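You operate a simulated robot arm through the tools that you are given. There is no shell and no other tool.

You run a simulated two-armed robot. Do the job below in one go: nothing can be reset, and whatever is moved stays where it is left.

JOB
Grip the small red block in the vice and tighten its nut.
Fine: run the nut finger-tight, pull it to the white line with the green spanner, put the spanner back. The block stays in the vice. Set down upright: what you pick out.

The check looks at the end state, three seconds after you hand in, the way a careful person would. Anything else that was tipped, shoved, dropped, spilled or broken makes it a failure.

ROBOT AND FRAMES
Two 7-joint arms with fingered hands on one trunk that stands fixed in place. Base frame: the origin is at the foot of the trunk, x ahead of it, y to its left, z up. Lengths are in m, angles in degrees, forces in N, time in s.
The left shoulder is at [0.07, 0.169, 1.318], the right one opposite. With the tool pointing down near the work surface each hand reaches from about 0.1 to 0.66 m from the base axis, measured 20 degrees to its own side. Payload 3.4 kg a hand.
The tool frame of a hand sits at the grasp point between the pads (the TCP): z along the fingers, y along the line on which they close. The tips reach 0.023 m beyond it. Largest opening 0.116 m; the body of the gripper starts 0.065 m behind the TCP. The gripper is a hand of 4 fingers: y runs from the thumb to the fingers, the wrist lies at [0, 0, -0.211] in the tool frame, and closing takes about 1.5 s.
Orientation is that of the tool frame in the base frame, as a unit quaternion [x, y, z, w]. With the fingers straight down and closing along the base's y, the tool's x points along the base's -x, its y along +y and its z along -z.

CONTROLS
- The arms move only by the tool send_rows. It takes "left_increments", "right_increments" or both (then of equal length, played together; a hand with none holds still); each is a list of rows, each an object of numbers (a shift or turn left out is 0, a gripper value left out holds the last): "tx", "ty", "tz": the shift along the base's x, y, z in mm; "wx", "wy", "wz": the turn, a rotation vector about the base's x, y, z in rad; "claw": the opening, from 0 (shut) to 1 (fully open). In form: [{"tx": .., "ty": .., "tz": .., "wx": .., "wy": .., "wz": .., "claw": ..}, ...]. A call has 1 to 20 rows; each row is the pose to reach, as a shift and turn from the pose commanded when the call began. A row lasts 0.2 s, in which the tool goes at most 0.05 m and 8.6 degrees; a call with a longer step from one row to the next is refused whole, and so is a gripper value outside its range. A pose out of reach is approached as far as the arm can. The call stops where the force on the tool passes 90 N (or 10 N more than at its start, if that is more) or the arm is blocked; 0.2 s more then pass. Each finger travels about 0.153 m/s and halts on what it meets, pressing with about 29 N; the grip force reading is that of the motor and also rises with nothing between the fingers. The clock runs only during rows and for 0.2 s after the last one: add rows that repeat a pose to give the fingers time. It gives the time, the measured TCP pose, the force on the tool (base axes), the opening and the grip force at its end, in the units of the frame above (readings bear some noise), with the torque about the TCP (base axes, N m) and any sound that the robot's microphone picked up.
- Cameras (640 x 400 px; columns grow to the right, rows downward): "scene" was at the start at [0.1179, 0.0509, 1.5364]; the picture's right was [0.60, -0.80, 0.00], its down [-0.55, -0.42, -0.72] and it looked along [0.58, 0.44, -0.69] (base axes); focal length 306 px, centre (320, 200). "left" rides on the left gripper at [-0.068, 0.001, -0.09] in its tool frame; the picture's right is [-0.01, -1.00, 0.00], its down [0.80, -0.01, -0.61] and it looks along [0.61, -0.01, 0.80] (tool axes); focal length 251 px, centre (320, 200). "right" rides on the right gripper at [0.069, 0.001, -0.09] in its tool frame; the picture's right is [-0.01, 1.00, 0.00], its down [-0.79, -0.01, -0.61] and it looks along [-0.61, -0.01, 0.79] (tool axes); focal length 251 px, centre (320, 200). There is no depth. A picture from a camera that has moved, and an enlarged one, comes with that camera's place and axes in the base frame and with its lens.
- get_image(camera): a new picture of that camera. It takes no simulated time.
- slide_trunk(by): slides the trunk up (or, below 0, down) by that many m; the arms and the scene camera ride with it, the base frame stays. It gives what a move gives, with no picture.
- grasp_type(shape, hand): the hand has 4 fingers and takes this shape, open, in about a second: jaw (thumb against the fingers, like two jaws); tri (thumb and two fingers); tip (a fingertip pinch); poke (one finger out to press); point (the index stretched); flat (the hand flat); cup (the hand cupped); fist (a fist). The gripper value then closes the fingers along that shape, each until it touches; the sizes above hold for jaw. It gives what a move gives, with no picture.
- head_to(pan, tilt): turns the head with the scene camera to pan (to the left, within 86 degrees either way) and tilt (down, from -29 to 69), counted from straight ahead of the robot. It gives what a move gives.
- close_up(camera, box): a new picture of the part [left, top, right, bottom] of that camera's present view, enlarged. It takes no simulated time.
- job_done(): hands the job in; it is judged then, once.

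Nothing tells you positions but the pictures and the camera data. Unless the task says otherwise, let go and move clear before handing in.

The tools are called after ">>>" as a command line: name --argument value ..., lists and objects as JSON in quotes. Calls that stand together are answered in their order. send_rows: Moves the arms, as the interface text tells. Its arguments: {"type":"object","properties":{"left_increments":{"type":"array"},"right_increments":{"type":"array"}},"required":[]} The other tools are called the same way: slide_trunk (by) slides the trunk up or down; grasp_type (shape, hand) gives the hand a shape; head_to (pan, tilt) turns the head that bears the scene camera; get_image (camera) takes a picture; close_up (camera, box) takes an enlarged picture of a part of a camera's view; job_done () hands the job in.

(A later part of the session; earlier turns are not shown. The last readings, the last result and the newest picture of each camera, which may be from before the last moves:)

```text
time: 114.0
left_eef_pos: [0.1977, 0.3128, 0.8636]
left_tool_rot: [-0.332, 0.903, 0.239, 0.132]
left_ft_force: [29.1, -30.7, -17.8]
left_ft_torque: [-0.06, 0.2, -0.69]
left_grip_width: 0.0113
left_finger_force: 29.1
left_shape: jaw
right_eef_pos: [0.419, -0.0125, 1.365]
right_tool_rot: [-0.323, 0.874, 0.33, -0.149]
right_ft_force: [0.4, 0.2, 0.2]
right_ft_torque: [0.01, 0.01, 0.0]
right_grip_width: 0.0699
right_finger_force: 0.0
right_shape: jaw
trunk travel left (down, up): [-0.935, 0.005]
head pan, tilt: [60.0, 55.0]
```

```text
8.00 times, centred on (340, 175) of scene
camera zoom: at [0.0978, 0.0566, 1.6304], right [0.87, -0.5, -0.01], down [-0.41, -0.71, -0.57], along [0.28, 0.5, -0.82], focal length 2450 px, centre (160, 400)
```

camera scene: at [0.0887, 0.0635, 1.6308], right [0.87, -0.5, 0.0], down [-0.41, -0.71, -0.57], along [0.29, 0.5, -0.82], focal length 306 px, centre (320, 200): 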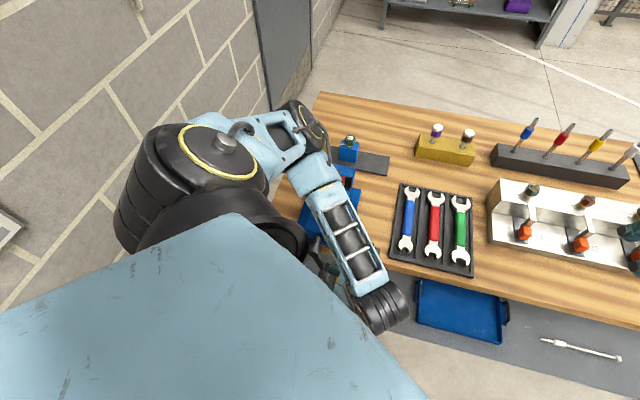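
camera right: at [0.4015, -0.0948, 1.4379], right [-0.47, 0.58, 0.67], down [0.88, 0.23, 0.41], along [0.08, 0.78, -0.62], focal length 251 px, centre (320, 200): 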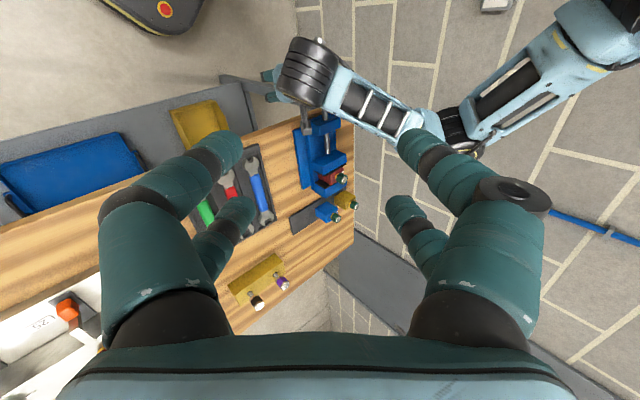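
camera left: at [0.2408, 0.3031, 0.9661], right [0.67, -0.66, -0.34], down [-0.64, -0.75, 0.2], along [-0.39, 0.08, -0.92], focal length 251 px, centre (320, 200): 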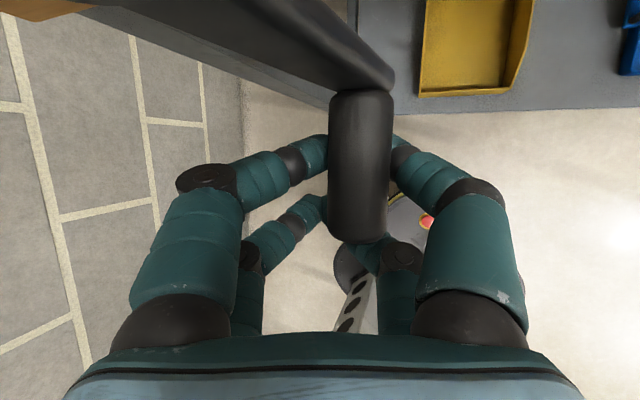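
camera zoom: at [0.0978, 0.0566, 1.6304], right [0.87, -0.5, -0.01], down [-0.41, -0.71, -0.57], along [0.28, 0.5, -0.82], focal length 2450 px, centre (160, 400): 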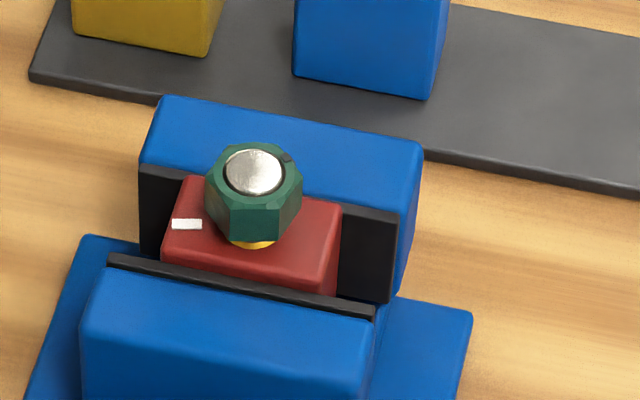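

The crank may not be clamped yet: the wrist-camera housing was probably fouling the hub, since by estimate about 5 mm of slack remains. I'll release, back off and tilt more toward me (37°) so the housing stays well clear, then push again.

>>> send_rows --left_increments '[{"tx": 3, "ty": -3, "claw": 0.4}, {"tx": 6, "ty": -6, "claw": 0.7}, {"tx": 6, "ty": -6, "claw": 0.7}, {"tx": 4, "ty": -16, "tz": 17, "claw": 0.7}, {"tx": 2, "ty": -27, "tz": 34}, {"tx": 1, "ty": -37, "tz": 51}, {"tx": 1, "ty": -37, "tz": 51}]'

>>> send_rows --left_increments '[{"wx": 0.0696, "wy": -0.0696, "wz": -0.0358, "tx": 3, "ty": -3}, {"wx": 0.1391, "wy": -0.1391, "wz": -0.0716, "tx": 3, "ty": -3}, {"wx": 0.1391, "wy": -0.1391, "wz": -0.0716, "tx": 3, "ty": -3}]'

>>> get_image --camera "left"

>>> get_image --camera "scene"

>>> close_up --camera "right" --box '[230, 30, 390, 205]'

```text
time: 115.6
left_eef_pos: [0.1928, 0.2806, 0.915]
left_tool_rot: [-0.334, 0.902, 0.239, 0.134]
left_ft_force: [-0.7, -0.7, 0.1]
left_ft_torque: [0.0, -0.02, 0.01]
left_grip_width: 0.0807
left_finger_force: 0.1
left_shape: jaw
right_eef_pos: [0.4123, -0.0073, 1.3685]
right_tool_rot: [-0.324, 0.875, 0.328, -0.148]
right_ft_force: [-0.2, -0.1, 0.7]
right_ft_torque: [-0.01, -0.02, 0.02]
right_grip_width: 0.0696
right_finger_force: 0.1
right_shape: jaw
trunk travel left (down, up): [-0.935, 0.005]
head pan, tilt: [60.0, 55.0]
```

```text
time: 116.4
left_eef_pos: [0.1956, 0.279, 0.915]
left_tool_rot: [-0.306, 0.884, 0.271, 0.227]
left_ft_force: [0.1, 0.1, -0.1]
left_ft_torque: [0.02, -0.02, 0.0]
left_grip_width: 0.0809
left_finger_force: 0.0
left_shape: jaw
right_eef_pos: [0.4103, -0.0062, 1.369]
right_tool_rot: [-0.325, 0.875, 0.327, -0.147]
right_ft_force: [1.1, -0.5, 0.3]
right_ft_torque: [0.0, -0.02, -0.01]
right_grip_width: 0.0699
right_finger_force: 0.0
right_shape: jaw
trunk travel left (down, up): [-0.935, 0.005]
head pan, tilt: [60.0, 55.0]
```

```text
taken
camera left: at [0.2219, 0.2519, 1.0199], right [0.67, -0.66, -0.33], down [-0.7, -0.71, 0.0], along [-0.24, 0.23, -0.94], focal length 251 px, centre (320, 200)
```

left: 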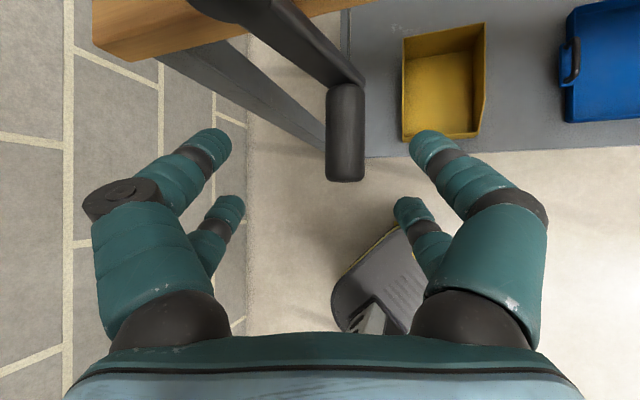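

```text
taken
camera scene: at [0.0875, 0.0642, 1.6309], right [0.87, -0.5, 0.0], down [-0.41, -0.71, -0.57], along [0.29, 0.5, -0.82], focal length 306 px, centre (320, 200)
```

scene: 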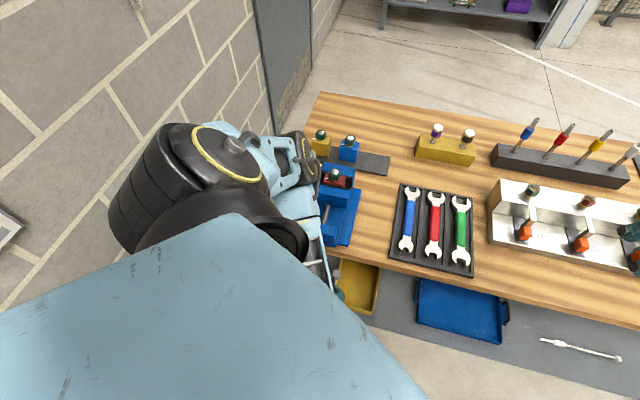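

```text
2.29 times, centred on (310, 118) of right
camera zoom: at [0.4009, -0.0942, 1.4382], right [-0.47, 0.58, 0.67], down [0.88, 0.23, 0.41], along [0.08, 0.78, -0.62], focal length 575 px, centre (343, 389)
```

zoom: 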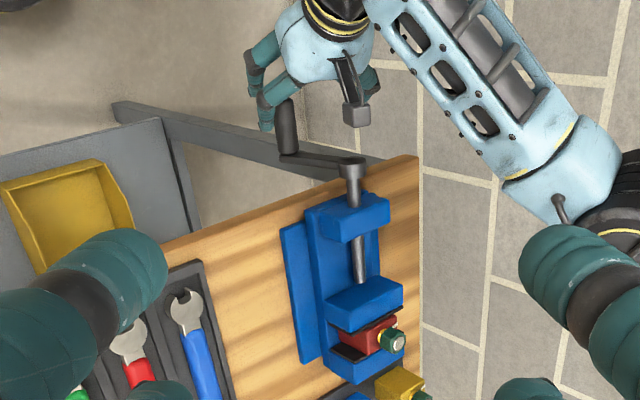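

Much better clearance now. The handle rests at about 77°. I'll look at the vice from the head camera while the forearm isn't blocking it.

>>> close_up --camera "scene" --box '[305, 145, 375, 205]'

>>> close_up --camera "right" --box '[300, 140, 350, 200]'

```text
6.67 times, centred on (340, 175) of scene
camera zoom: at [0.0875, 0.0642, 1.6309], right [0.87, -0.5, 0.0], down [-0.41, -0.71, -0.57], along [0.29, 0.5, -0.82], focal length 2041 px, centre (187, 367)
```

zoom: 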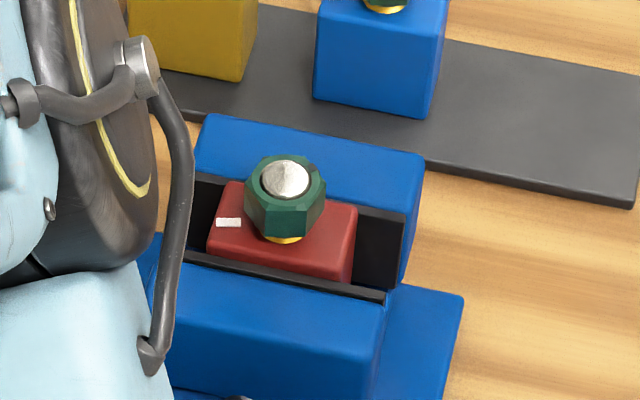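

```text
6.67 times, centred on (325, 170) of right
camera zoom: at [0.4009, -0.0942, 1.4382], right [-0.47, 0.58, 0.67], down [0.88, 0.23, 0.41], along [0.08, 0.78, -0.62], focal length 1676 px, centre (287, 400)
```

zoom: 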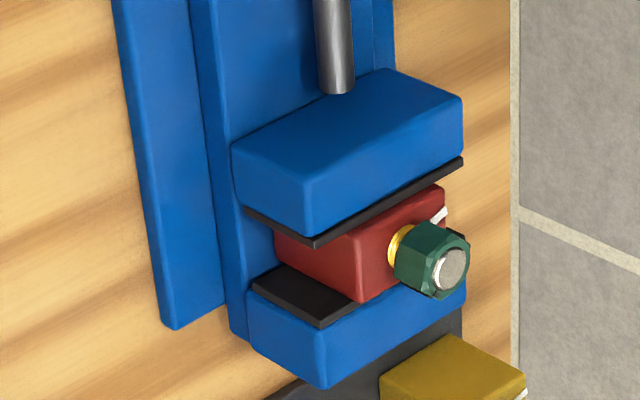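

There is still around 5 mm between the block and the fixed jaw, so it isn't clamped yet. Going back in with the steeper tilt to keep turning.

>>> send_rows --left_increments '[{"tx": 5.4, "ty": 6, "tz": -13.4}, {"tx": 10.8, "ty": 12, "tz": -26.8}, {"tx": 16, "ty": 18, "tz": -40}, {"tx": 21.5, "ty": 24.3, "tz": -53.6}, {"tx": 21.5, "ty": 24.3, "tz": -53.6}]'

>>> get_image --camera "left"

>>> close_up --camera "right" --box '[230, 30, 390, 205]'

```text
time: 117.6
left_eef_pos: [0.2158, 0.3023, 0.8611]
left_tool_rot: [-0.306, 0.884, 0.271, 0.227]
left_ft_force: [-0.4, 0.5, -1.1]
left_ft_torque: [0.02, -0.02, -0.01]
left_grip_width: 0.0808
left_finger_force: 0.1
left_shape: jaw
right_eef_pos: [0.4113, -0.0056, 1.3675]
right_tool_rot: [-0.324, 0.875, 0.327, -0.147]
right_ft_force: [0.4, -0.8, 1.2]
right_ft_torque: [-0.01, 0.03, 0.01]
right_grip_width: 0.07
right_finger_force: 0.1
right_shape: jaw
trunk travel left (down, up): [-0.935, 0.005]
head pan, tilt: [60.0, 55.0]
```

```text
taken
camera left: at [0.244, 0.2756, 0.9665], right [0.67, -0.66, -0.34], down [-0.7, -0.71, 0.0], along [-0.24, 0.23, -0.94], focal length 251 px, centre (320, 200)
```

left: 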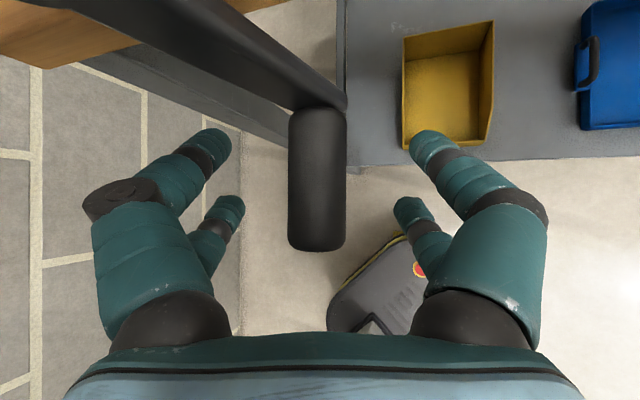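

```text
2.29 times, centred on (310, 118) of right
camera zoom: at [0.4016, -0.0948, 1.4379], right [-0.47, 0.58, 0.67], down [0.88, 0.23, 0.41], along [0.08, 0.78, -0.62], focal length 575 px, centre (343, 389)
```

zoom: 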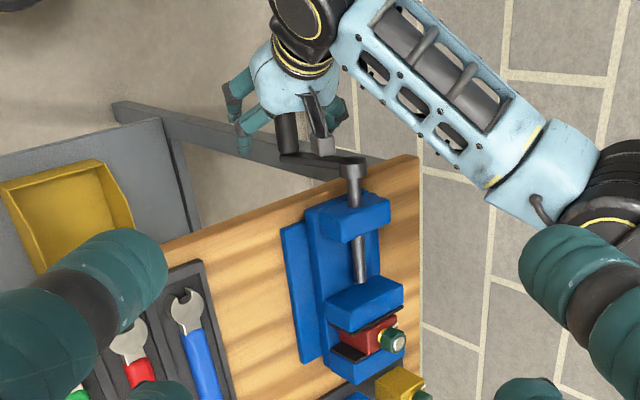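

Both finger pairs are on the handle and the camera housing is clear of the hub. Closing and pushing on toward 90°.

>>> send_rows --left_increments '[{"claw": 0.1}, {"claw": 0.1}, {"claw": 0.1}, {"claw": 0.1}, {"claw": 0.1}, {"tx": -3.5, "ty": 3.5, "tz": -0.7}, {"tx": -7, "ty": 7, "tz": -1.3}, {"tx": -10.5, "ty": 10.5, "tz": -1.8}, {"tx": -13.9, "ty": 13.9, "tz": -2.2}, {"tx": -13.9, "ty": 13.9, "tz": -2.2}]'

>>> get_image --camera "left"

>>> close_up --camera "right" --box '[300, 140, 350, 200]'

```text
time: 119.8
left_eef_pos: [0.2078, 0.3132, 0.8584]
left_tool_rot: [-0.306, 0.884, 0.271, 0.225]
left_ft_force: [19.0, -15.4, -5.4]
left_ft_torque: [-0.07, 0.14, -0.53]
left_grip_width: 0.0077
left_finger_force: 29.0
left_shape: jaw
right_eef_pos: [0.4167, -0.0098, 1.3666]
right_tool_rot: [-0.324, 0.875, 0.329, -0.148]
right_ft_force: [-0.6, -0.1, 0.5]
right_ft_torque: [-0.01, 0.01, 0.0]
right_grip_width: 0.0701
right_finger_force: 0.0
right_shape: jaw
trunk travel left (down, up): [-0.935, 0.005]
head pan, tilt: [60.0, 55.0]
```

```text
taken
camera left: at [0.2344, 0.2864, 0.9636], right [0.67, -0.66, -0.34], down [-0.7, -0.71, 0.0], along [-0.24, 0.23, -0.94], focal length 251 px, centre (320, 200)
```

left: 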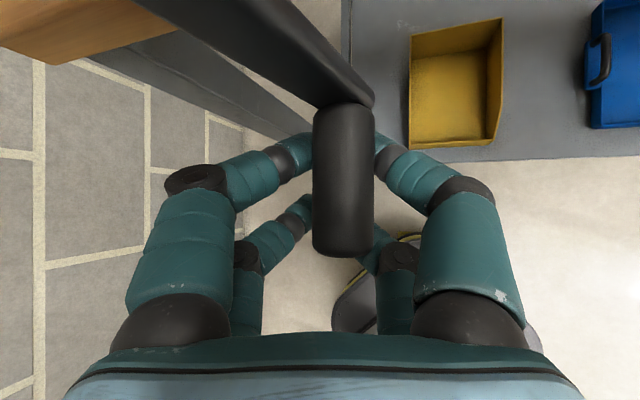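

```text
6.67 times, centred on (325, 170) of right
camera zoom: at [0.4068, -0.0983, 1.436], right [-0.46, 0.58, 0.67], down [0.88, 0.23, 0.41], along [0.08, 0.78, -0.62], focal length 1676 px, centre (287, 400)
```

zoom: 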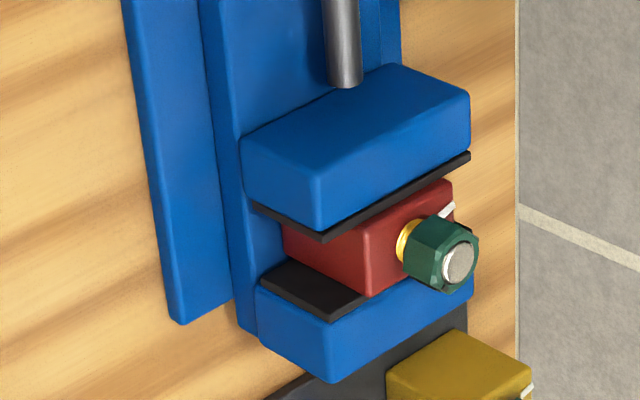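

The resistance rises steeply (24–42 N for only 2–3°), which is how a clamped vice would feel. I'll release the handle, retreat and inspect the vice from straight above, then test the clamp by tugging the block.

>>> send_rows --left_increments '[{"tx": 4, "ty": -4, "claw": 0.4}, {"tx": 8, "ty": -8, "claw": 0.75}, {"tx": 8, "ty": -8, "claw": 0.75}, {"tx": 4, "ty": -22, "tz": 17}, {"tx": 0, "ty": -36, "tz": 35}, {"tx": -4, "ty": -50, "tz": 53}, {"tx": -2, "ty": -54, "tz": 90}, {"tx": 0, "ty": -54, "tz": 130}, {"tx": 0, "ty": -54, "tz": 130}]'

>>> send_rows --left_increments '[{"wx": -0.0823, "wy": -0.0823, "tx": 15, "ty": 5, "tz": 20}, {"wx": -0.1646, "wy": -0.1646, "tx": 30, "ty": 10, "tz": 40}, {"wx": -0.247, "wy": -0.247, "tx": 45, "ty": 15, "tz": 60}, {"wx": -0.247, "wy": -0.247, "tx": 60, "ty": 30, "tz": 80}, {"wx": -0.247, "wy": -0.247, "tx": 60, "ty": 30, "tz": 80}]'

>>> send_rows --left_increments '[{"wx": -0.0913, "wy": 0.0913, "tx": 10, "ty": 20, "tz": 10}, {"wx": -0.1826, "wy": 0.1826, "tx": 20, "ty": 45, "tz": 20}, {"wx": -0.274, "wy": 0.274, "tx": 30, "ty": 75, "tz": 30}, {"wx": -0.365, "wy": 0.365, "tx": 40, "ty": 105, "tz": 40}, {"wx": -0.4566, "wy": 0.4566, "tx": 50, "ty": 135, "tz": 50}, {"wx": -0.4566, "wy": 0.4566, "tx": 60, "ty": 165, "tz": 50}, {"wx": -0.4566, "wy": 0.4566, "tx": 70, "ty": 190, "tz": 50}, {"wx": -0.4566, "wy": 0.4566, "tx": 70, "ty": 190, "tz": 50}]'

>>> get_image --camera "left"

>>> get_image --camera "scene"

```text
time: 121.8
left_eef_pos: [0.2022, 0.2617, 0.9877]
left_tool_rot: [-0.307, 0.884, 0.272, 0.226]
left_ft_force: [-0.3, 0.0, -0.5]
left_ft_torque: [-0.02, 0.0, -0.02]
left_grip_width: 0.0866
left_finger_force: 0.0
left_shape: jaw
right_eef_pos: [0.4105, -0.0081, 1.3674]
right_tool_rot: [-0.325, 0.875, 0.328, -0.147]
right_ft_force: [-0.4, -0.1, 0.8]
right_ft_torque: [-0.01, 0.01, 0.04]
right_grip_width: 0.07
right_finger_force: 0.0
right_shape: jaw
trunk travel left (down, up): [-0.935, 0.005]
head pan, tilt: [60.0, 55.0]
```

```text
time: 123.0
left_eef_pos: [0.2688, 0.2895, 1.0546]
left_tool_rot: [-0.364, 0.876, 0.121, 0.293]
left_ft_force: [0.1, 0.1, -0.5]
left_ft_torque: [0.02, 0.01, 0.03]
left_grip_width: 0.0869
left_finger_force: 0.2
left_shape: jaw
left hand out of reach, approached as far as the arm can: row 4, 5
right_eef_pos: [0.4115, -0.0063, 1.3682]
right_tool_rot: [-0.324, 0.875, 0.327, -0.147]
right_ft_force: [0.2, -0.7, -0.9]
right_ft_torque: [-0.03, 0.01, 0.01]
right_grip_width: 0.07
right_finger_force: 0.1
right_shape: jaw
trunk travel left (down, up): [-0.935, 0.005]
head pan, tilt: [60.0, 55.0]
```

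```text
time: 124.8
left_eef_pos: [0.3395, 0.48, 1.103]
left_tool_rot: [-0.383, 0.924, -0.001, 0.001]
left_ft_force: [0.6, 0.3, 0.6]
left_ft_torque: [0.04, -0.01, 0.04]
left_grip_width: 0.0867
left_finger_force: 0.1
left_shape: jaw
left hand out of reach, approached as far as the arm can: row 1, 2
right_eef_pos: [0.4115, -0.0057, 1.3684]
right_tool_rot: [-0.324, 0.875, 0.327, -0.147]
right_ft_force: [-0.5, -0.4, -0.1]
right_ft_torque: [-0.01, 0.02, -0.01]
right_grip_width: 0.07
right_finger_force: 0.1
right_shape: jaw
trunk travel left (down, up): [-0.935, 0.005]
head pan, tilt: [60.0, 55.0]
```

```text
taken
camera left: at [0.3881, 0.5294, 1.1923], right [0.71, -0.7, 0.0], down [-0.56, -0.57, 0.61], along [-0.42, -0.43, -0.8], focal length 251 px, centre (320, 200)
```

left: 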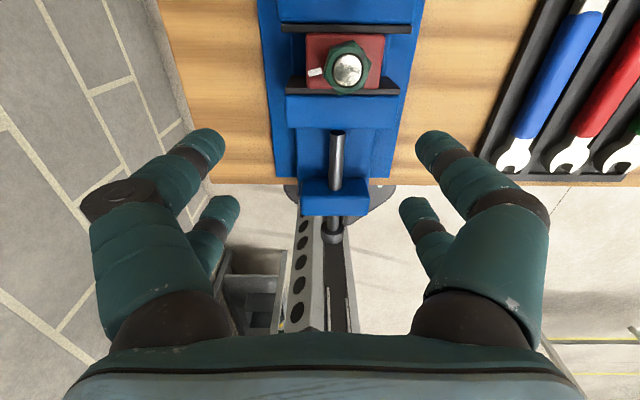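

```text
taken
camera scene: at [0.0885, 0.0638, 1.6308], right [0.87, -0.5, 0.0], down [-0.41, -0.71, -0.57], along [0.29, 0.5, -0.82], focal length 306 px, centre (320, 200)
```

scene: 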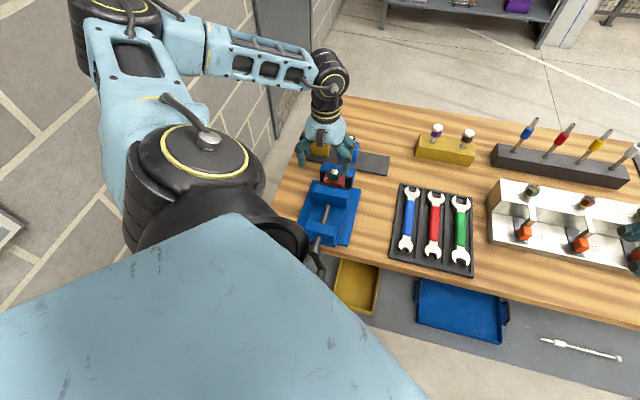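

The hand is level over the vice again. I'll zoom straight down on the jaws.

>>> close_up --camera "left" --box '[260, 0, 430, 130]'

>>> close_up --camera "left" --box '[295, 15, 395, 105]'

>>> close_up --camera "scene" --box '[305, 145, 375, 205]'

```text
3.08 times, centred on (345, 65) of left
camera zoom: at [0.3881, 0.5294, 1.1923], right [0.71, -0.7, 0.0], down [-0.56, -0.57, 0.61], along [-0.42, -0.43, -0.8], focal length 774 px, centre (243, 615)
```

zoom: 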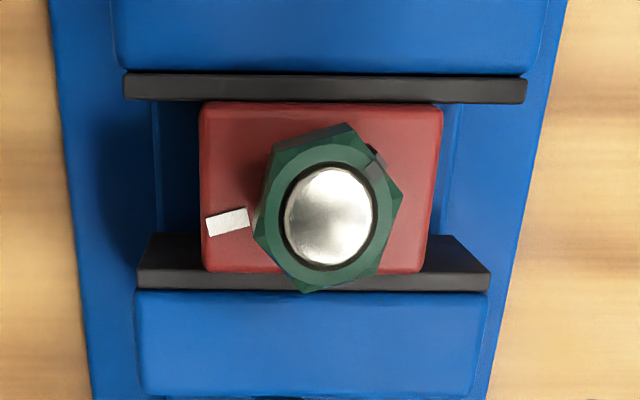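

```text
4.44 times, centred on (345, 60) of left
camera zoom: at [0.3881, 0.5294, 1.1923], right [0.71, -0.7, 0.0], down [-0.56, -0.57, 0.61], along [-0.42, -0.43, -0.8], focal length 1118 px, centre (209, 822)
```

zoom: 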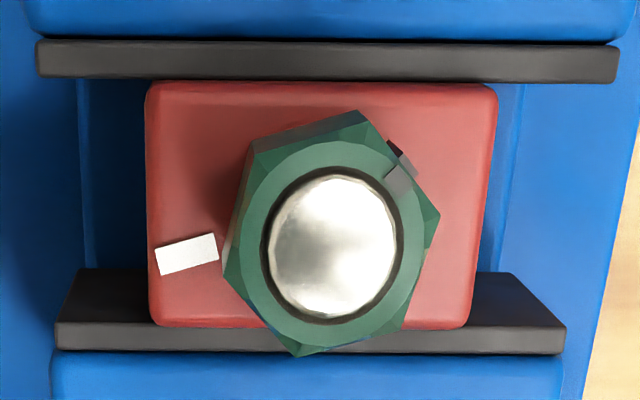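

```text
6.67 times, centred on (340, 175) of scene
camera zoom: at [0.0885, 0.0638, 1.6308], right [0.87, -0.5, 0.0], down [-0.41, -0.71, -0.57], along [0.29, 0.5, -0.82], focal length 2041 px, centre (187, 367)
```

zoom: 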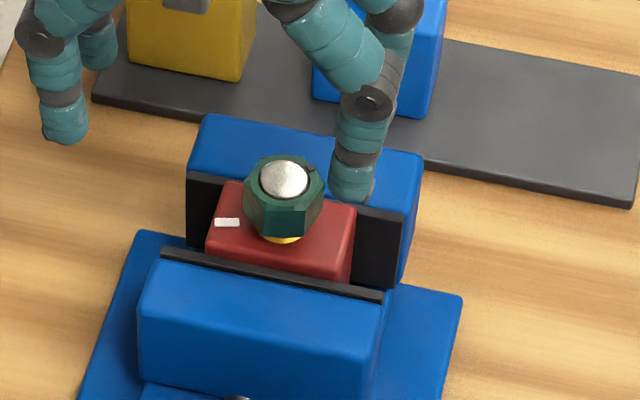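

From straight above it's clear the block is nipped between both plates: its back edge is on the fixed plate and its front edge on the moving plate, so the vice has clamped it. The nut's tick is at about 49° and the white line at about 194° (measured from bench-right). Next I'll bring the left hand over the nut and turn its wrist to the far anticlockwise side, with the fingers square to the nut's flats.

>>> send_rows --left_increments '[{"tx": 6, "ty": 2, "wz": 0.12}, {"tx": 12, "ty": 4, "wz": 0.24}, {"tx": 18, "ty": 6, "wz": 0.36}, {"tx": 24, "ty": 9, "wz": 0.48}, {"tx": 30, "ty": 11, "wz": 0.6}, {"tx": 36, "ty": 13, "wz": 0.73}, {"tx": 40, "ty": 15, "wz": 0.855}, {"tx": 40, "ty": 15, "wz": 0.855}]'

>>> get_image --camera "left"

>>> get_image --camera "scene"

```text
time: 126.6
left_eef_pos: [0.3804, 0.4954, 1.1037]
left_tool_rot: [0.733, -0.681, 0.0, -0.001]
left_ft_force: [0.7, -0.4, -0.3]
left_ft_torque: [-0.01, -0.02, 0.0]
left_grip_width: 0.0865
left_finger_force: 0.0
left_shape: jaw
right_eef_pos: [0.4126, -0.0058, 1.3693]
right_tool_rot: [-0.325, 0.875, 0.327, -0.147]
right_ft_force: [0.1, 0.9, 0.5]
right_ft_torque: [-0.02, -0.02, 0.02]
right_grip_width: 0.0698
right_finger_force: 0.2
right_shape: jaw
trunk travel left (down, up): [-0.935, 0.005]
head pan, tilt: [60.0, 55.0]
```

```text
taken
camera left: at [0.374, 0.5633, 1.193], right [1.0, 0.08, 0.0], down [0.06, -0.79, 0.61], along [0.05, -0.6, -0.8], focal length 251 px, centre (320, 200)
```

left: 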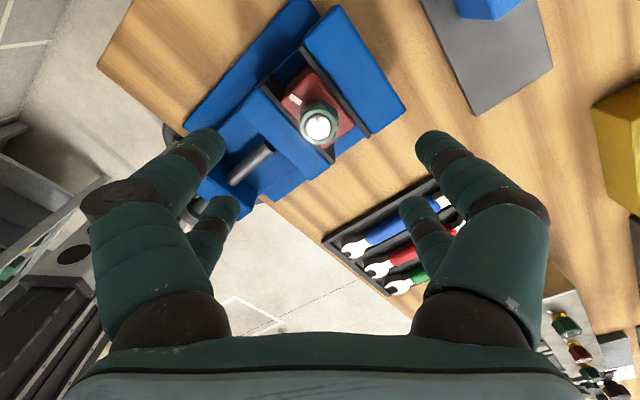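

```text
taken
camera scene: at [0.0883, 0.0635, 1.6309], right [0.87, -0.5, 0.0], down [-0.41, -0.71, -0.57], along [0.29, 0.5, -0.82], focal length 306 px, centre (320, 200)
```

scene: 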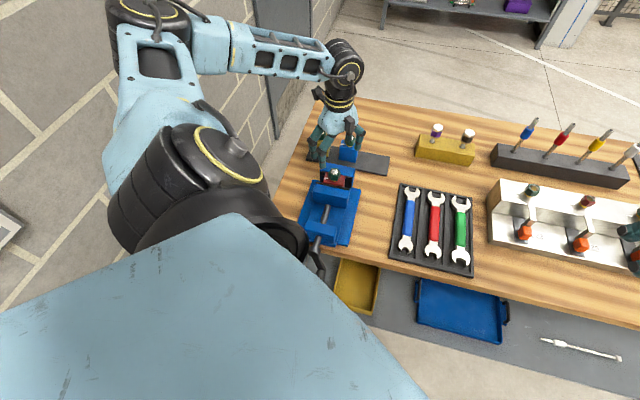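

Yaw 94° is reachable with the nut centred beneath. I'll take a close view to fine-tune the centring.

>>> close_up --camera "left" --box '[270, 60, 370, 160]'

```text
4.00 times, centred on (320, 110) of left
camera zoom: at [0.374, 0.5633, 1.193], right [1.0, 0.08, 0.0], down [0.06, -0.79, 0.61], along [0.05, -0.6, -0.8], focal length 1006 px, centre (320, 560)
```

zoom: 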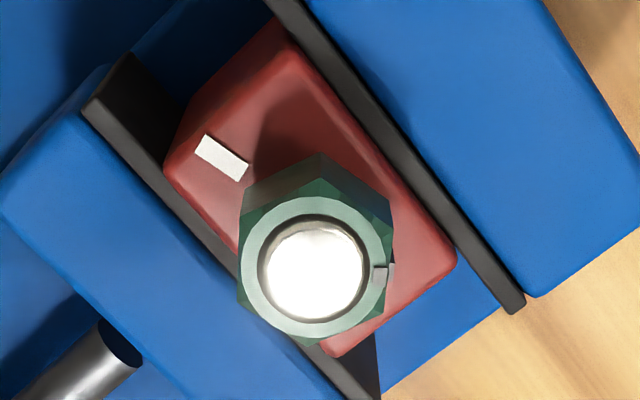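

Nut flats face the fingers squarely. I'll descend around the nut in two stages.

>>> send_rows --left_increments '[{"tx": -0.6, "ty": 0.7, "tz": -20}, {"tx": -0.6, "ty": 0.7, "tz": -40}, {"tx": -0.6, "ty": 0.7, "tz": -58}, {"tx": -0.6, "ty": 0.7, "tz": -68}, {"tx": -0.6, "ty": 0.7, "tz": -68}]'

>>> get_image --camera "left"

>>> close_up --camera "scene" --box '[295, 130, 385, 205]'

```text
time: 127.8
left_eef_pos: [0.3796, 0.4951, 1.0362]
left_tool_rot: [0.732, -0.681, 0.0, -0.002]
left_ft_force: [0.3, -0.3, -0.7]
left_ft_torque: [-0.01, -0.03, 0.04]
left_grip_width: 0.0869
left_finger_force: 0.1
left_shape: jaw
right_eef_pos: [0.4126, -0.007, 1.3681]
right_tool_rot: [-0.325, 0.875, 0.327, -0.147]
right_ft_force: [-0.2, 0.8, 0.2]
right_ft_torque: [0.02, 0.01, -0.01]
right_grip_width: 0.0699
right_finger_force: 0.0
right_shape: jaw
trunk travel left (down, up): [-0.935, 0.005]
head pan, tilt: [60.0, 55.0]
```

```text
taken
camera left: at [0.3734, 0.5637, 1.125], right [1.0, 0.08, 0.0], down [0.06, -0.79, 0.61], along [0.05, -0.6, -0.8], focal length 251 px, centre (320, 200)
```

left: 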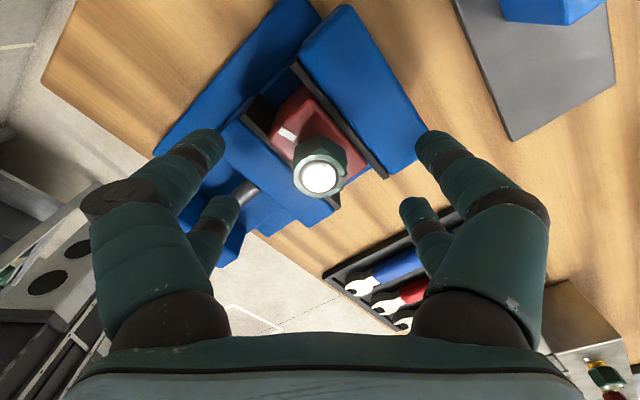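

```text
5.33 times, centred on (340, 168) of scene
camera zoom: at [0.0883, 0.0635, 1.6309], right [0.87, -0.5, 0.0], down [-0.41, -0.71, -0.57], along [0.29, 0.5, -0.82], focal length 1633 px, centre (213, 373)
```

zoom: 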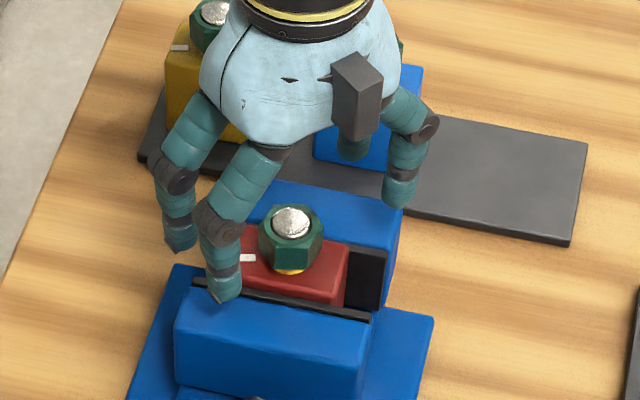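

Centred to within a millimetre or two. Lowering the last 15 mm and closing gently on the nut.

>>> send_rows --left_increments '[{"tz": -8}, {"tz": -15}, {"tz": -15}]'

>>> send_rows --left_increments '[{"claw": 0.4}, {"claw": 0.25}, {"claw": 0.1}, {"claw": 0.05}, {"claw": 0.05}, {"claw": 0.05}]'

>>> close_up --camera "left" --box '[220, 90, 420, 270]'

>>> close_up --camera "scene" --box '[295, 130, 385, 205]'

```text
time: 128.6
left_eef_pos: [0.3793, 0.4952, 1.021]
left_tool_rot: [0.732, -0.681, 0.0, -0.002]
left_ft_force: [0.3, -1.0, -0.2]
left_ft_torque: [-0.01, 0.01, 0.01]
left_grip_width: 0.0865
left_finger_force: 0.1
left_shape: jaw
right_eef_pos: [0.4101, -0.0071, 1.3675]
right_tool_rot: [-0.324, 0.875, 0.327, -0.147]
right_ft_force: [0.5, 0.0, -0.4]
right_ft_torque: [-0.01, -0.01, -0.01]
right_grip_width: 0.0699
right_finger_force: 0.1
right_shape: jaw
trunk travel left (down, up): [-0.935, 0.005]
head pan, tilt: [60.0, 55.0]
```

```text
time: 130.0
left_eef_pos: [0.3791, 0.495, 1.0208]
left_tool_rot: [0.731, -0.682, 0.0, -0.002]
left_ft_force: [0.0, -1.0, 0.3]
left_ft_torque: [0.0, 0.0, 0.01]
left_grip_width: 0.0065
left_finger_force: 0.0
left_shape: jaw
right_eef_pos: [0.4105, -0.0059, 1.3682]
right_tool_rot: [-0.325, 0.875, 0.328, -0.147]
right_ft_force: [-0.1, -0.5, -0.5]
right_ft_torque: [-0.01, -0.02, 0.01]
right_grip_width: 0.0698
right_finger_force: 0.0
right_shape: jaw
trunk travel left (down, up): [-0.935, 0.005]
head pan, tilt: [60.0, 55.0]
```

```text
2.22 times, centred on (320, 180) of left
camera zoom: at [0.3734, 0.5635, 1.1099], right [1.0, 0.08, 0.0], down [0.06, -0.79, 0.61], along [0.05, -0.6, -0.8], focal length 559 px, centre (320, 244)
```

zoom: 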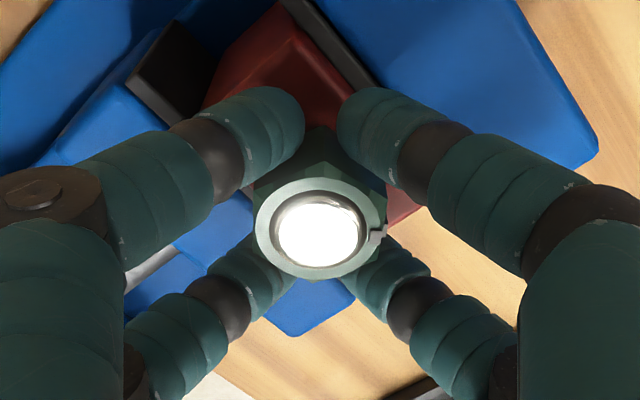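

```text
5.33 times, centred on (340, 168) of scene
camera zoom: at [0.0883, 0.0631, 1.6309], right [0.87, -0.5, 0.0], down [-0.41, -0.71, -0.57], along [0.29, 0.5, -0.82], focal length 1633 px, centre (213, 373)
```

zoom: 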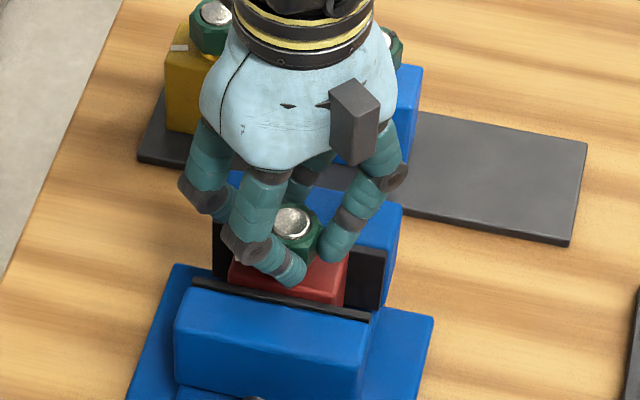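

The fingertips have nestled either side of two opposite nut corners, making a natural cage around the hexagon. I'll snug the grip and try a small clockwise turn.

>>> send_rows --left_increments '[{"claw": 0.0}, {"claw": 0.0}, {"claw": 0.0}, {"wz": -0.07}, {"wz": -0.14}, {"wz": -0.21}, {"wz": -0.28}, {"wz": -0.35}, {"wz": -0.35}]'

>>> close_up --camera "left" --box '[220, 90, 420, 270]'

>>> close_up --camera "scene" --box '[295, 130, 385, 205]'

```text
time: 132.0
left_eef_pos: [0.3797, 0.4957, 1.0208]
left_tool_rot: [-0.601, 0.799, 0.001, 0.001]
left_ft_force: [-4.7, -10.2, -7.1]
left_ft_torque: [-0.09, 0.01, 0.01]
left_grip_width: 0.0001
left_finger_force: 29.0
left_shape: jaw
right_eef_pos: [0.4109, -0.0072, 1.3674]
right_tool_rot: [-0.325, 0.875, 0.327, -0.147]
right_ft_force: [-0.9, -0.5, -0.7]
right_ft_torque: [-0.01, -0.01, -0.01]
right_grip_width: 0.0698
right_finger_force: 0.1
right_shape: jaw
trunk travel left (down, up): [-0.935, 0.005]
head pan, tilt: [60.0, 55.0]
```

```text
2.22 times, centred on (320, 180) of left
camera zoom: at [0.3973, 0.5607, 1.1098], right [0.96, -0.27, 0.0], down [-0.21, -0.77, 0.61], along [-0.16, -0.58, -0.8], focal length 559 px, centre (320, 244)
```

zoom: 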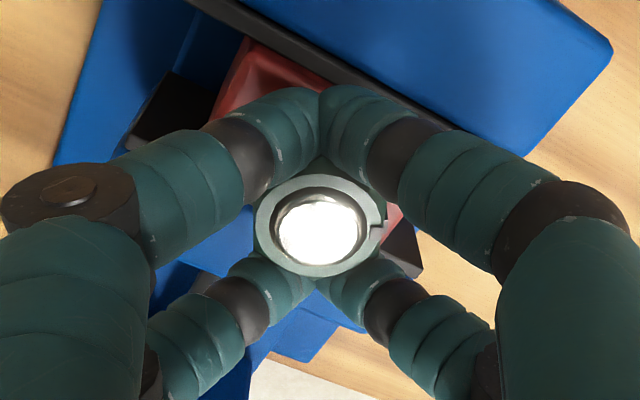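

```text
5.33 times, centred on (340, 168) of scene
camera zoom: at [0.0886, 0.0623, 1.6309], right [0.87, -0.5, 0.0], down [-0.41, -0.71, -0.57], along [0.29, 0.5, -0.82], focal length 1633 px, centre (213, 373)
```

zoom: 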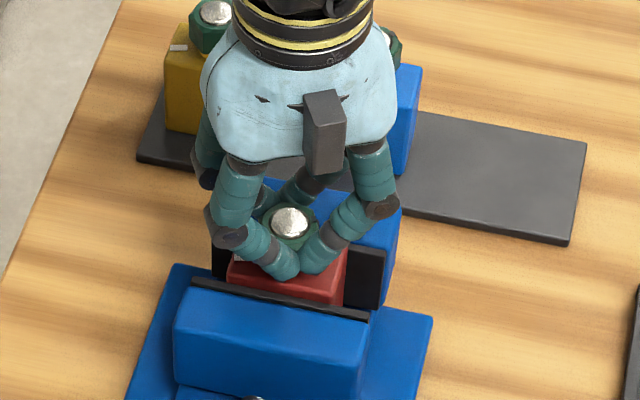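

The nut turns together with the hand (the tick stayed fixed in the hand's view over 20°), with practically no torque. Continuing clockwise while watching the torque.

>>> send_rows --left_increments '[{"wz": -0.1, "tz": -0.5}, {"wz": -0.2, "tz": -1}, {"wz": -0.3, "tz": -1.5}, {"wz": -0.4, "tz": -1.5}, {"wz": -0.5, "tz": -1.5}, {"wz": -0.6, "tz": -1.5}, {"wz": -0.7, "tz": -1.5}, {"wz": -0.7, "tz": -1.5}]'

>>> close_up --camera "left" --box '[220, 90, 420, 270]'

>>> close_up --camera "scene" --box '[295, 130, 385, 205]'

```text
time: 133.8
left_eef_pos: [0.3795, 0.4939, 1.0208]
left_tool_rot: [-0.291, 0.957, 0.0, 0.002]
left_ft_force: [-1.0, -5.2, 1.2]
left_ft_torque: [-0.06, -0.03, 0.03]
left_grip_width: 0.0001
left_finger_force: 29.2
left_shape: jaw
right_eef_pos: [0.4098, -0.0075, 1.369]
right_tool_rot: [-0.325, 0.875, 0.327, -0.147]
right_ft_force: [0.1, -0.3, 0.5]
right_ft_torque: [0.0, 0.02, 0.02]
right_grip_width: 0.07
right_finger_force: 0.0
right_shape: jaw
trunk travel left (down, up): [-0.935, 0.005]
head pan, tilt: [60.0, 55.0]
```

```text
2.22 times, centred on (320, 180) of left
camera zoom: at [0.4351, 0.5331, 1.1094], right [0.56, -0.83, 0.0], down [-0.66, -0.45, 0.6], along [-0.5, -0.34, -0.8], focal length 559 px, centre (320, 244)
```

zoom: 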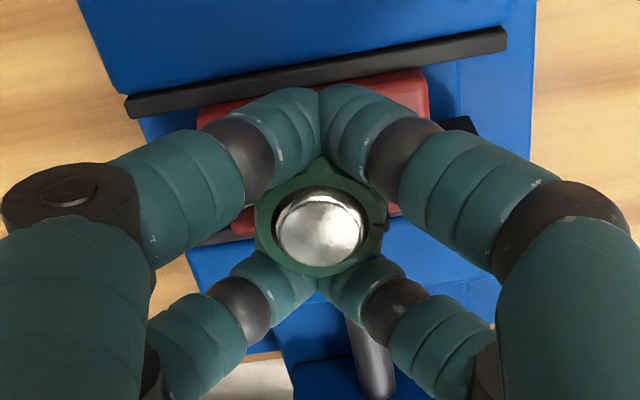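

```text
5.33 times, centred on (340, 168) of scene
camera zoom: at [0.0879, 0.0617, 1.631], right [0.87, -0.5, 0.0], down [-0.41, -0.71, -0.57], along [0.29, 0.5, -0.82], focal length 1633 px, centre (213, 373)
```

zoom: 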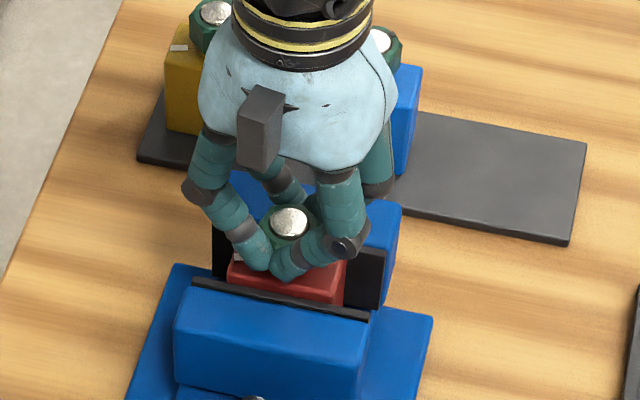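

Still following freely (60° turned so far). I'll keep turning another 90° or so, as far as the wrist allows.

>>> send_rows --left_increments '[{"wz": -0.1}, {"wz": -0.2}, {"wz": -0.3}, {"wz": -0.4}, {"wz": -0.5}, {"wz": -0.6}, {"wz": -0.7}, {"wz": -0.7}]'

>>> send_rows --left_increments '[{"wz": -0.1}, {"wz": -0.2}, {"wz": -0.3}, {"wz": -0.4}, {"wz": -0.5}, {"wz": -0.6}, {"wz": -0.7}, {"wz": -0.7}]'

>>> close_up --camera "left" --box '[220, 90, 420, 270]'

>>> close_up --camera "scene" --box '[295, 130, 385, 205]'

```text
time: 135.6
left_eef_pos: [0.3784, 0.4952, 1.0207]
left_tool_rot: [0.055, 0.998, 0.0, 0.001]
left_ft_force: [-0.4, -4.4, 0.1]
left_ft_torque: [-0.11, -0.06, 0.04]
left_grip_width: 0.0003
left_finger_force: 29.0
left_shape: jaw
right_eef_pos: [0.4125, -0.0077, 1.3686]
right_tool_rot: [-0.325, 0.875, 0.328, -0.147]
right_ft_force: [-0.7, 0.3, 0.1]
right_ft_torque: [0.0, 0.01, 0.0]
right_grip_width: 0.07
right_finger_force: 0.0
right_shape: jaw
trunk travel left (down, up): [-0.935, 0.005]
head pan, tilt: [60.0, 55.0]
```

```text
time: 137.4
left_eef_pos: [0.3784, 0.4957, 1.0202]
left_tool_rot: [0.395, 0.919, 0.0, 0.001]
left_ft_force: [-0.2, -0.6, 2.2]
left_ft_torque: [-0.14, -0.13, 0.43]
left_grip_width: 0.0
left_finger_force: 29.0
left_shape: jaw
right_eef_pos: [0.411, -0.0059, 1.3669]
right_tool_rot: [-0.324, 0.875, 0.327, -0.148]
right_ft_force: [0.1, -0.9, -0.8]
right_ft_torque: [-0.04, 0.01, 0.0]
right_grip_width: 0.0699
right_finger_force: 0.0
right_shape: jaw
trunk travel left (down, up): [-0.935, 0.005]
head pan, tilt: [60.0, 55.0]
```

```text
2.22 times, centred on (320, 180) of left
camera zoom: at [0.4266, 0.4465, 1.1088], right [-0.72, -0.7, 0.0], down [-0.55, 0.57, 0.61], along [-0.42, 0.43, -0.8], focal length 559 px, centre (320, 244)
```

zoom: 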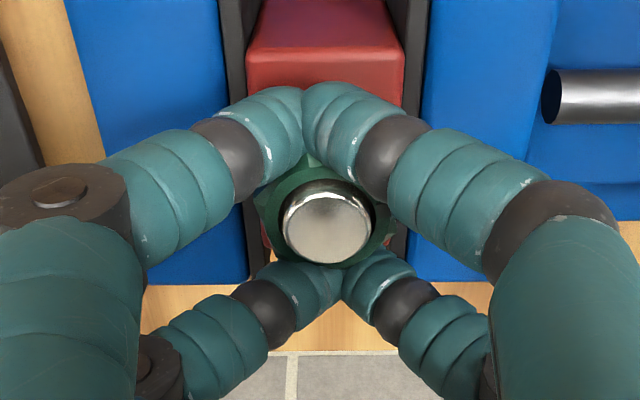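

```text
5.33 times, centred on (340, 168) of scene
camera zoom: at [0.0881, 0.0631, 1.6309], right [0.87, -0.5, 0.0], down [-0.41, -0.71, -0.57], along [0.29, 0.5, -0.82], focal length 1633 px, centre (213, 373)
```

zoom: 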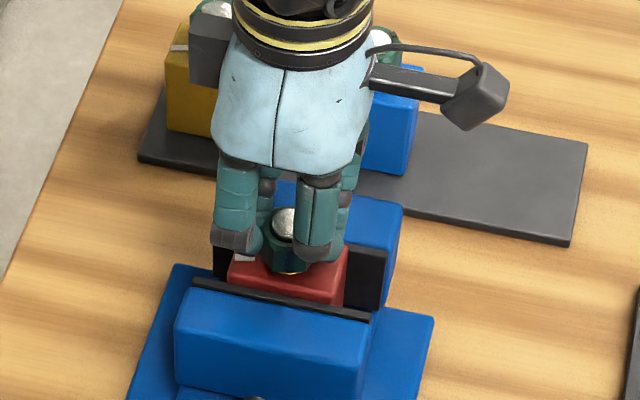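

Torque has just appeared (0.43 N·m), so the nut is starting to seat. I'll look closely at its tick and the gap beneath it.

>>> close_up --camera "left" --box '[280, 140, 370, 220]'

>>> close_up --camera "scene" --box '[320, 155, 360, 190]'

>>> close_up --camera "right" --box '[305, 145, 360, 200]'

```text
5.00 times, centred on (325, 180) of left
camera zoom: at [0.4266, 0.4465, 1.1088], right [-0.72, -0.7, 0.0], down [-0.55, 0.57, 0.61], along [-0.42, 0.43, -0.8], focal length 1257 px, centre (295, 300)
```

zoom: 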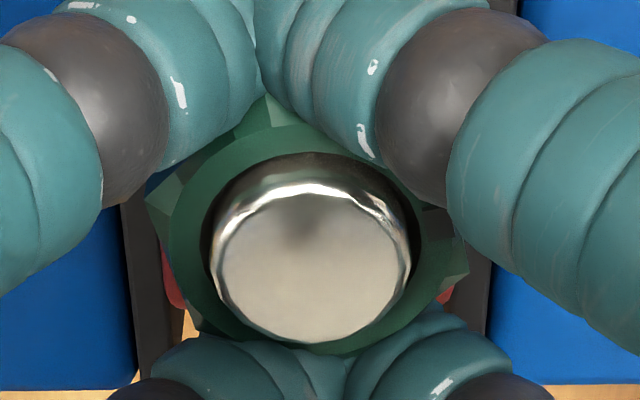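

```text
11.43 times, centred on (340, 172) of scene
camera zoom: at [0.0881, 0.0631, 1.6309], right [0.87, -0.5, 0.0], down [-0.41, -0.71, -0.57], along [0.29, 0.5, -0.82], focal length 3499 px, centre (91, 514)
```

zoom: 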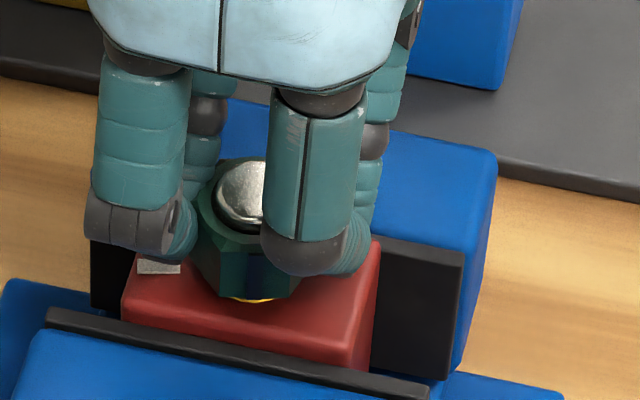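

```text
7.27 times, centred on (332, 172) of right
camera zoom: at [0.4015, -0.0951, 1.438], right [-0.47, 0.58, 0.67], down [0.88, 0.23, 0.41], along [0.08, 0.78, -0.62], focal length 1829 px, centre (229, 400)
```

zoom: 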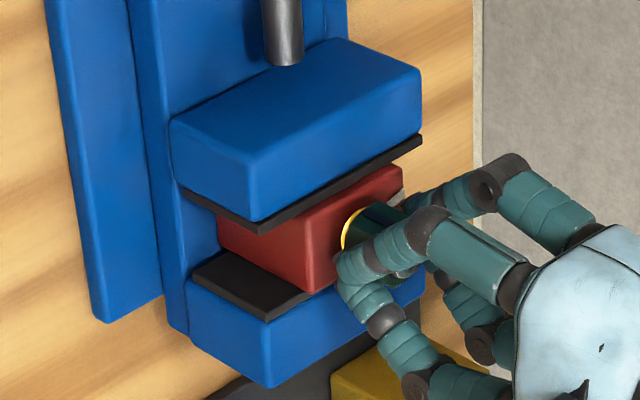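

The nut has come down so the brass collar is almost covered, and torque is rising. A further 10° will show whether it is finger-tight.

>>> send_rows --left_increments '[{"wz": -0.06}, {"wz": -0.12}, {"wz": -0.18}, {"wz": -0.18}]'

>>> close_up --camera "left" --box '[280, 140, 370, 220]'

```text
time: 138.4
left_eef_pos: [0.3811, 0.4969, 1.02]
left_tool_rot: [0.475, 0.88, -0.001, 0.001]
left_ft_force: [6.8, 5.9, 5.5]
left_ft_torque: [-0.02, -0.28, 0.33]
left_grip_width: 0.0
left_finger_force: 28.8
left_shape: jaw
right_eef_pos: [0.4126, -0.005, 1.3675]
right_tool_rot: [-0.324, 0.875, 0.328, -0.147]
right_ft_force: [0.1, 0.9, 0.8]
right_ft_torque: [0.0, -0.03, -0.01]
right_grip_width: 0.0697
right_finger_force: 0.0
right_shape: jaw
trunk travel left (down, up): [-0.935, 0.005]
head pan, tilt: [60.0, 55.0]
```

```text
5.00 times, centred on (325, 180) of left
camera zoom: at [0.4183, 0.44, 1.1084], right [-0.83, -0.56, 0.0], down [-0.44, 0.66, 0.61], along [-0.34, 0.5, -0.8], focal length 1257 px, centre (295, 300)
```

zoom: 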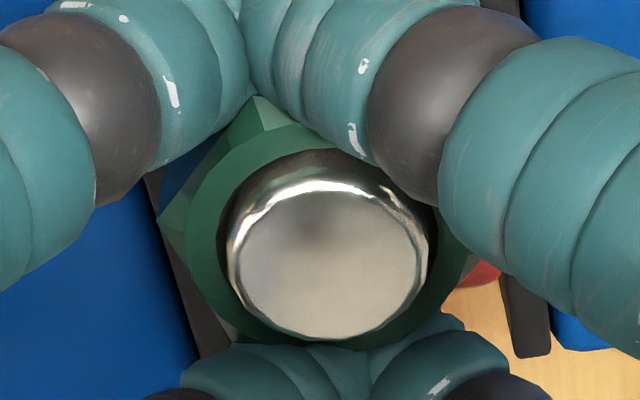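

The fingers now start to slip round the nut, so it is finger-tight. I'll open, lift off and read the tick's angle from above.

>>> send_rows --left_increments '[{"wz": 0.05, "claw": 0.2}, {"wz": 0.05, "claw": 0.5}, {"wz": 0.05, "claw": 0.75}, {"wz": 0.05, "claw": 0.75}, {"wz": 0.05, "tz": 15}, {"wz": 0.05, "tz": 40}, {"wz": 0.05, "tz": 70}, {"wz": 0.05, "tz": 95}, {"wz": 0.05, "tz": 95}]'

>>> get_image --camera "left"

>>> close_up --camera "scene" --box '[315, 150, 365, 195]'

```text
time: 140.4
left_eef_pos: [0.3795, 0.4953, 1.1157]
left_tool_rot: [0.452, 0.892, -0.001, 0.001]
left_ft_force: [0.1, -0.3, -0.4]
left_ft_torque: [0.01, -0.01, -0.04]
left_grip_width: 0.0868
left_finger_force: 0.1
left_shape: jaw
right_eef_pos: [0.4114, -0.0067, 1.3687]
right_tool_rot: [-0.324, 0.875, 0.327, -0.147]
right_ft_force: [-0.2, -0.6, 0.5]
right_ft_torque: [0.02, 0.01, -0.01]
right_grip_width: 0.07
right_finger_force: 0.0
right_shape: jaw
trunk travel left (down, up): [-0.935, 0.005]
head pan, tilt: [60.0, 55.0]
```

```text
taken
camera left: at [0.4203, 0.4409, 1.2036], right [-0.8, -0.6, 0.0], down [-0.48, 0.64, 0.61], along [-0.36, 0.48, -0.8], focal length 251 px, centre (320, 200)
```

left: 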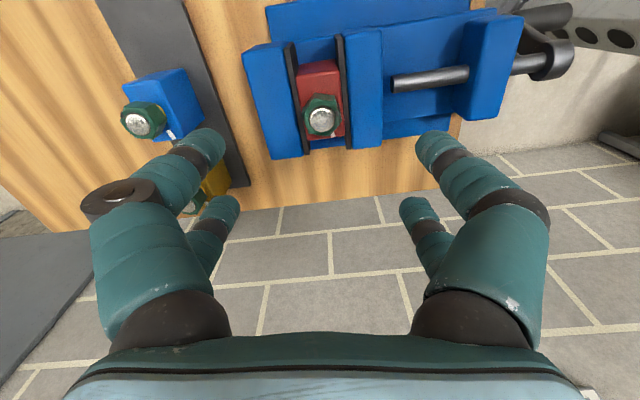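

```text
8.89 times, centred on (340, 172) of scene
camera zoom: at [0.0882, 0.0634, 1.6309], right [0.87, -0.5, 0.0], down [-0.41, -0.71, -0.57], along [0.29, 0.5, -0.82], focal length 2722 px, centre (142, 444)
```

zoom: 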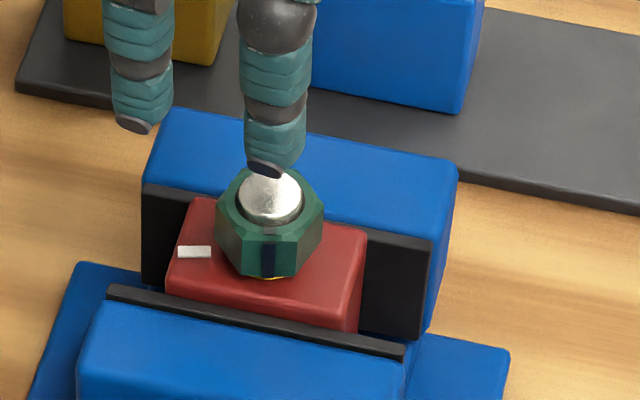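

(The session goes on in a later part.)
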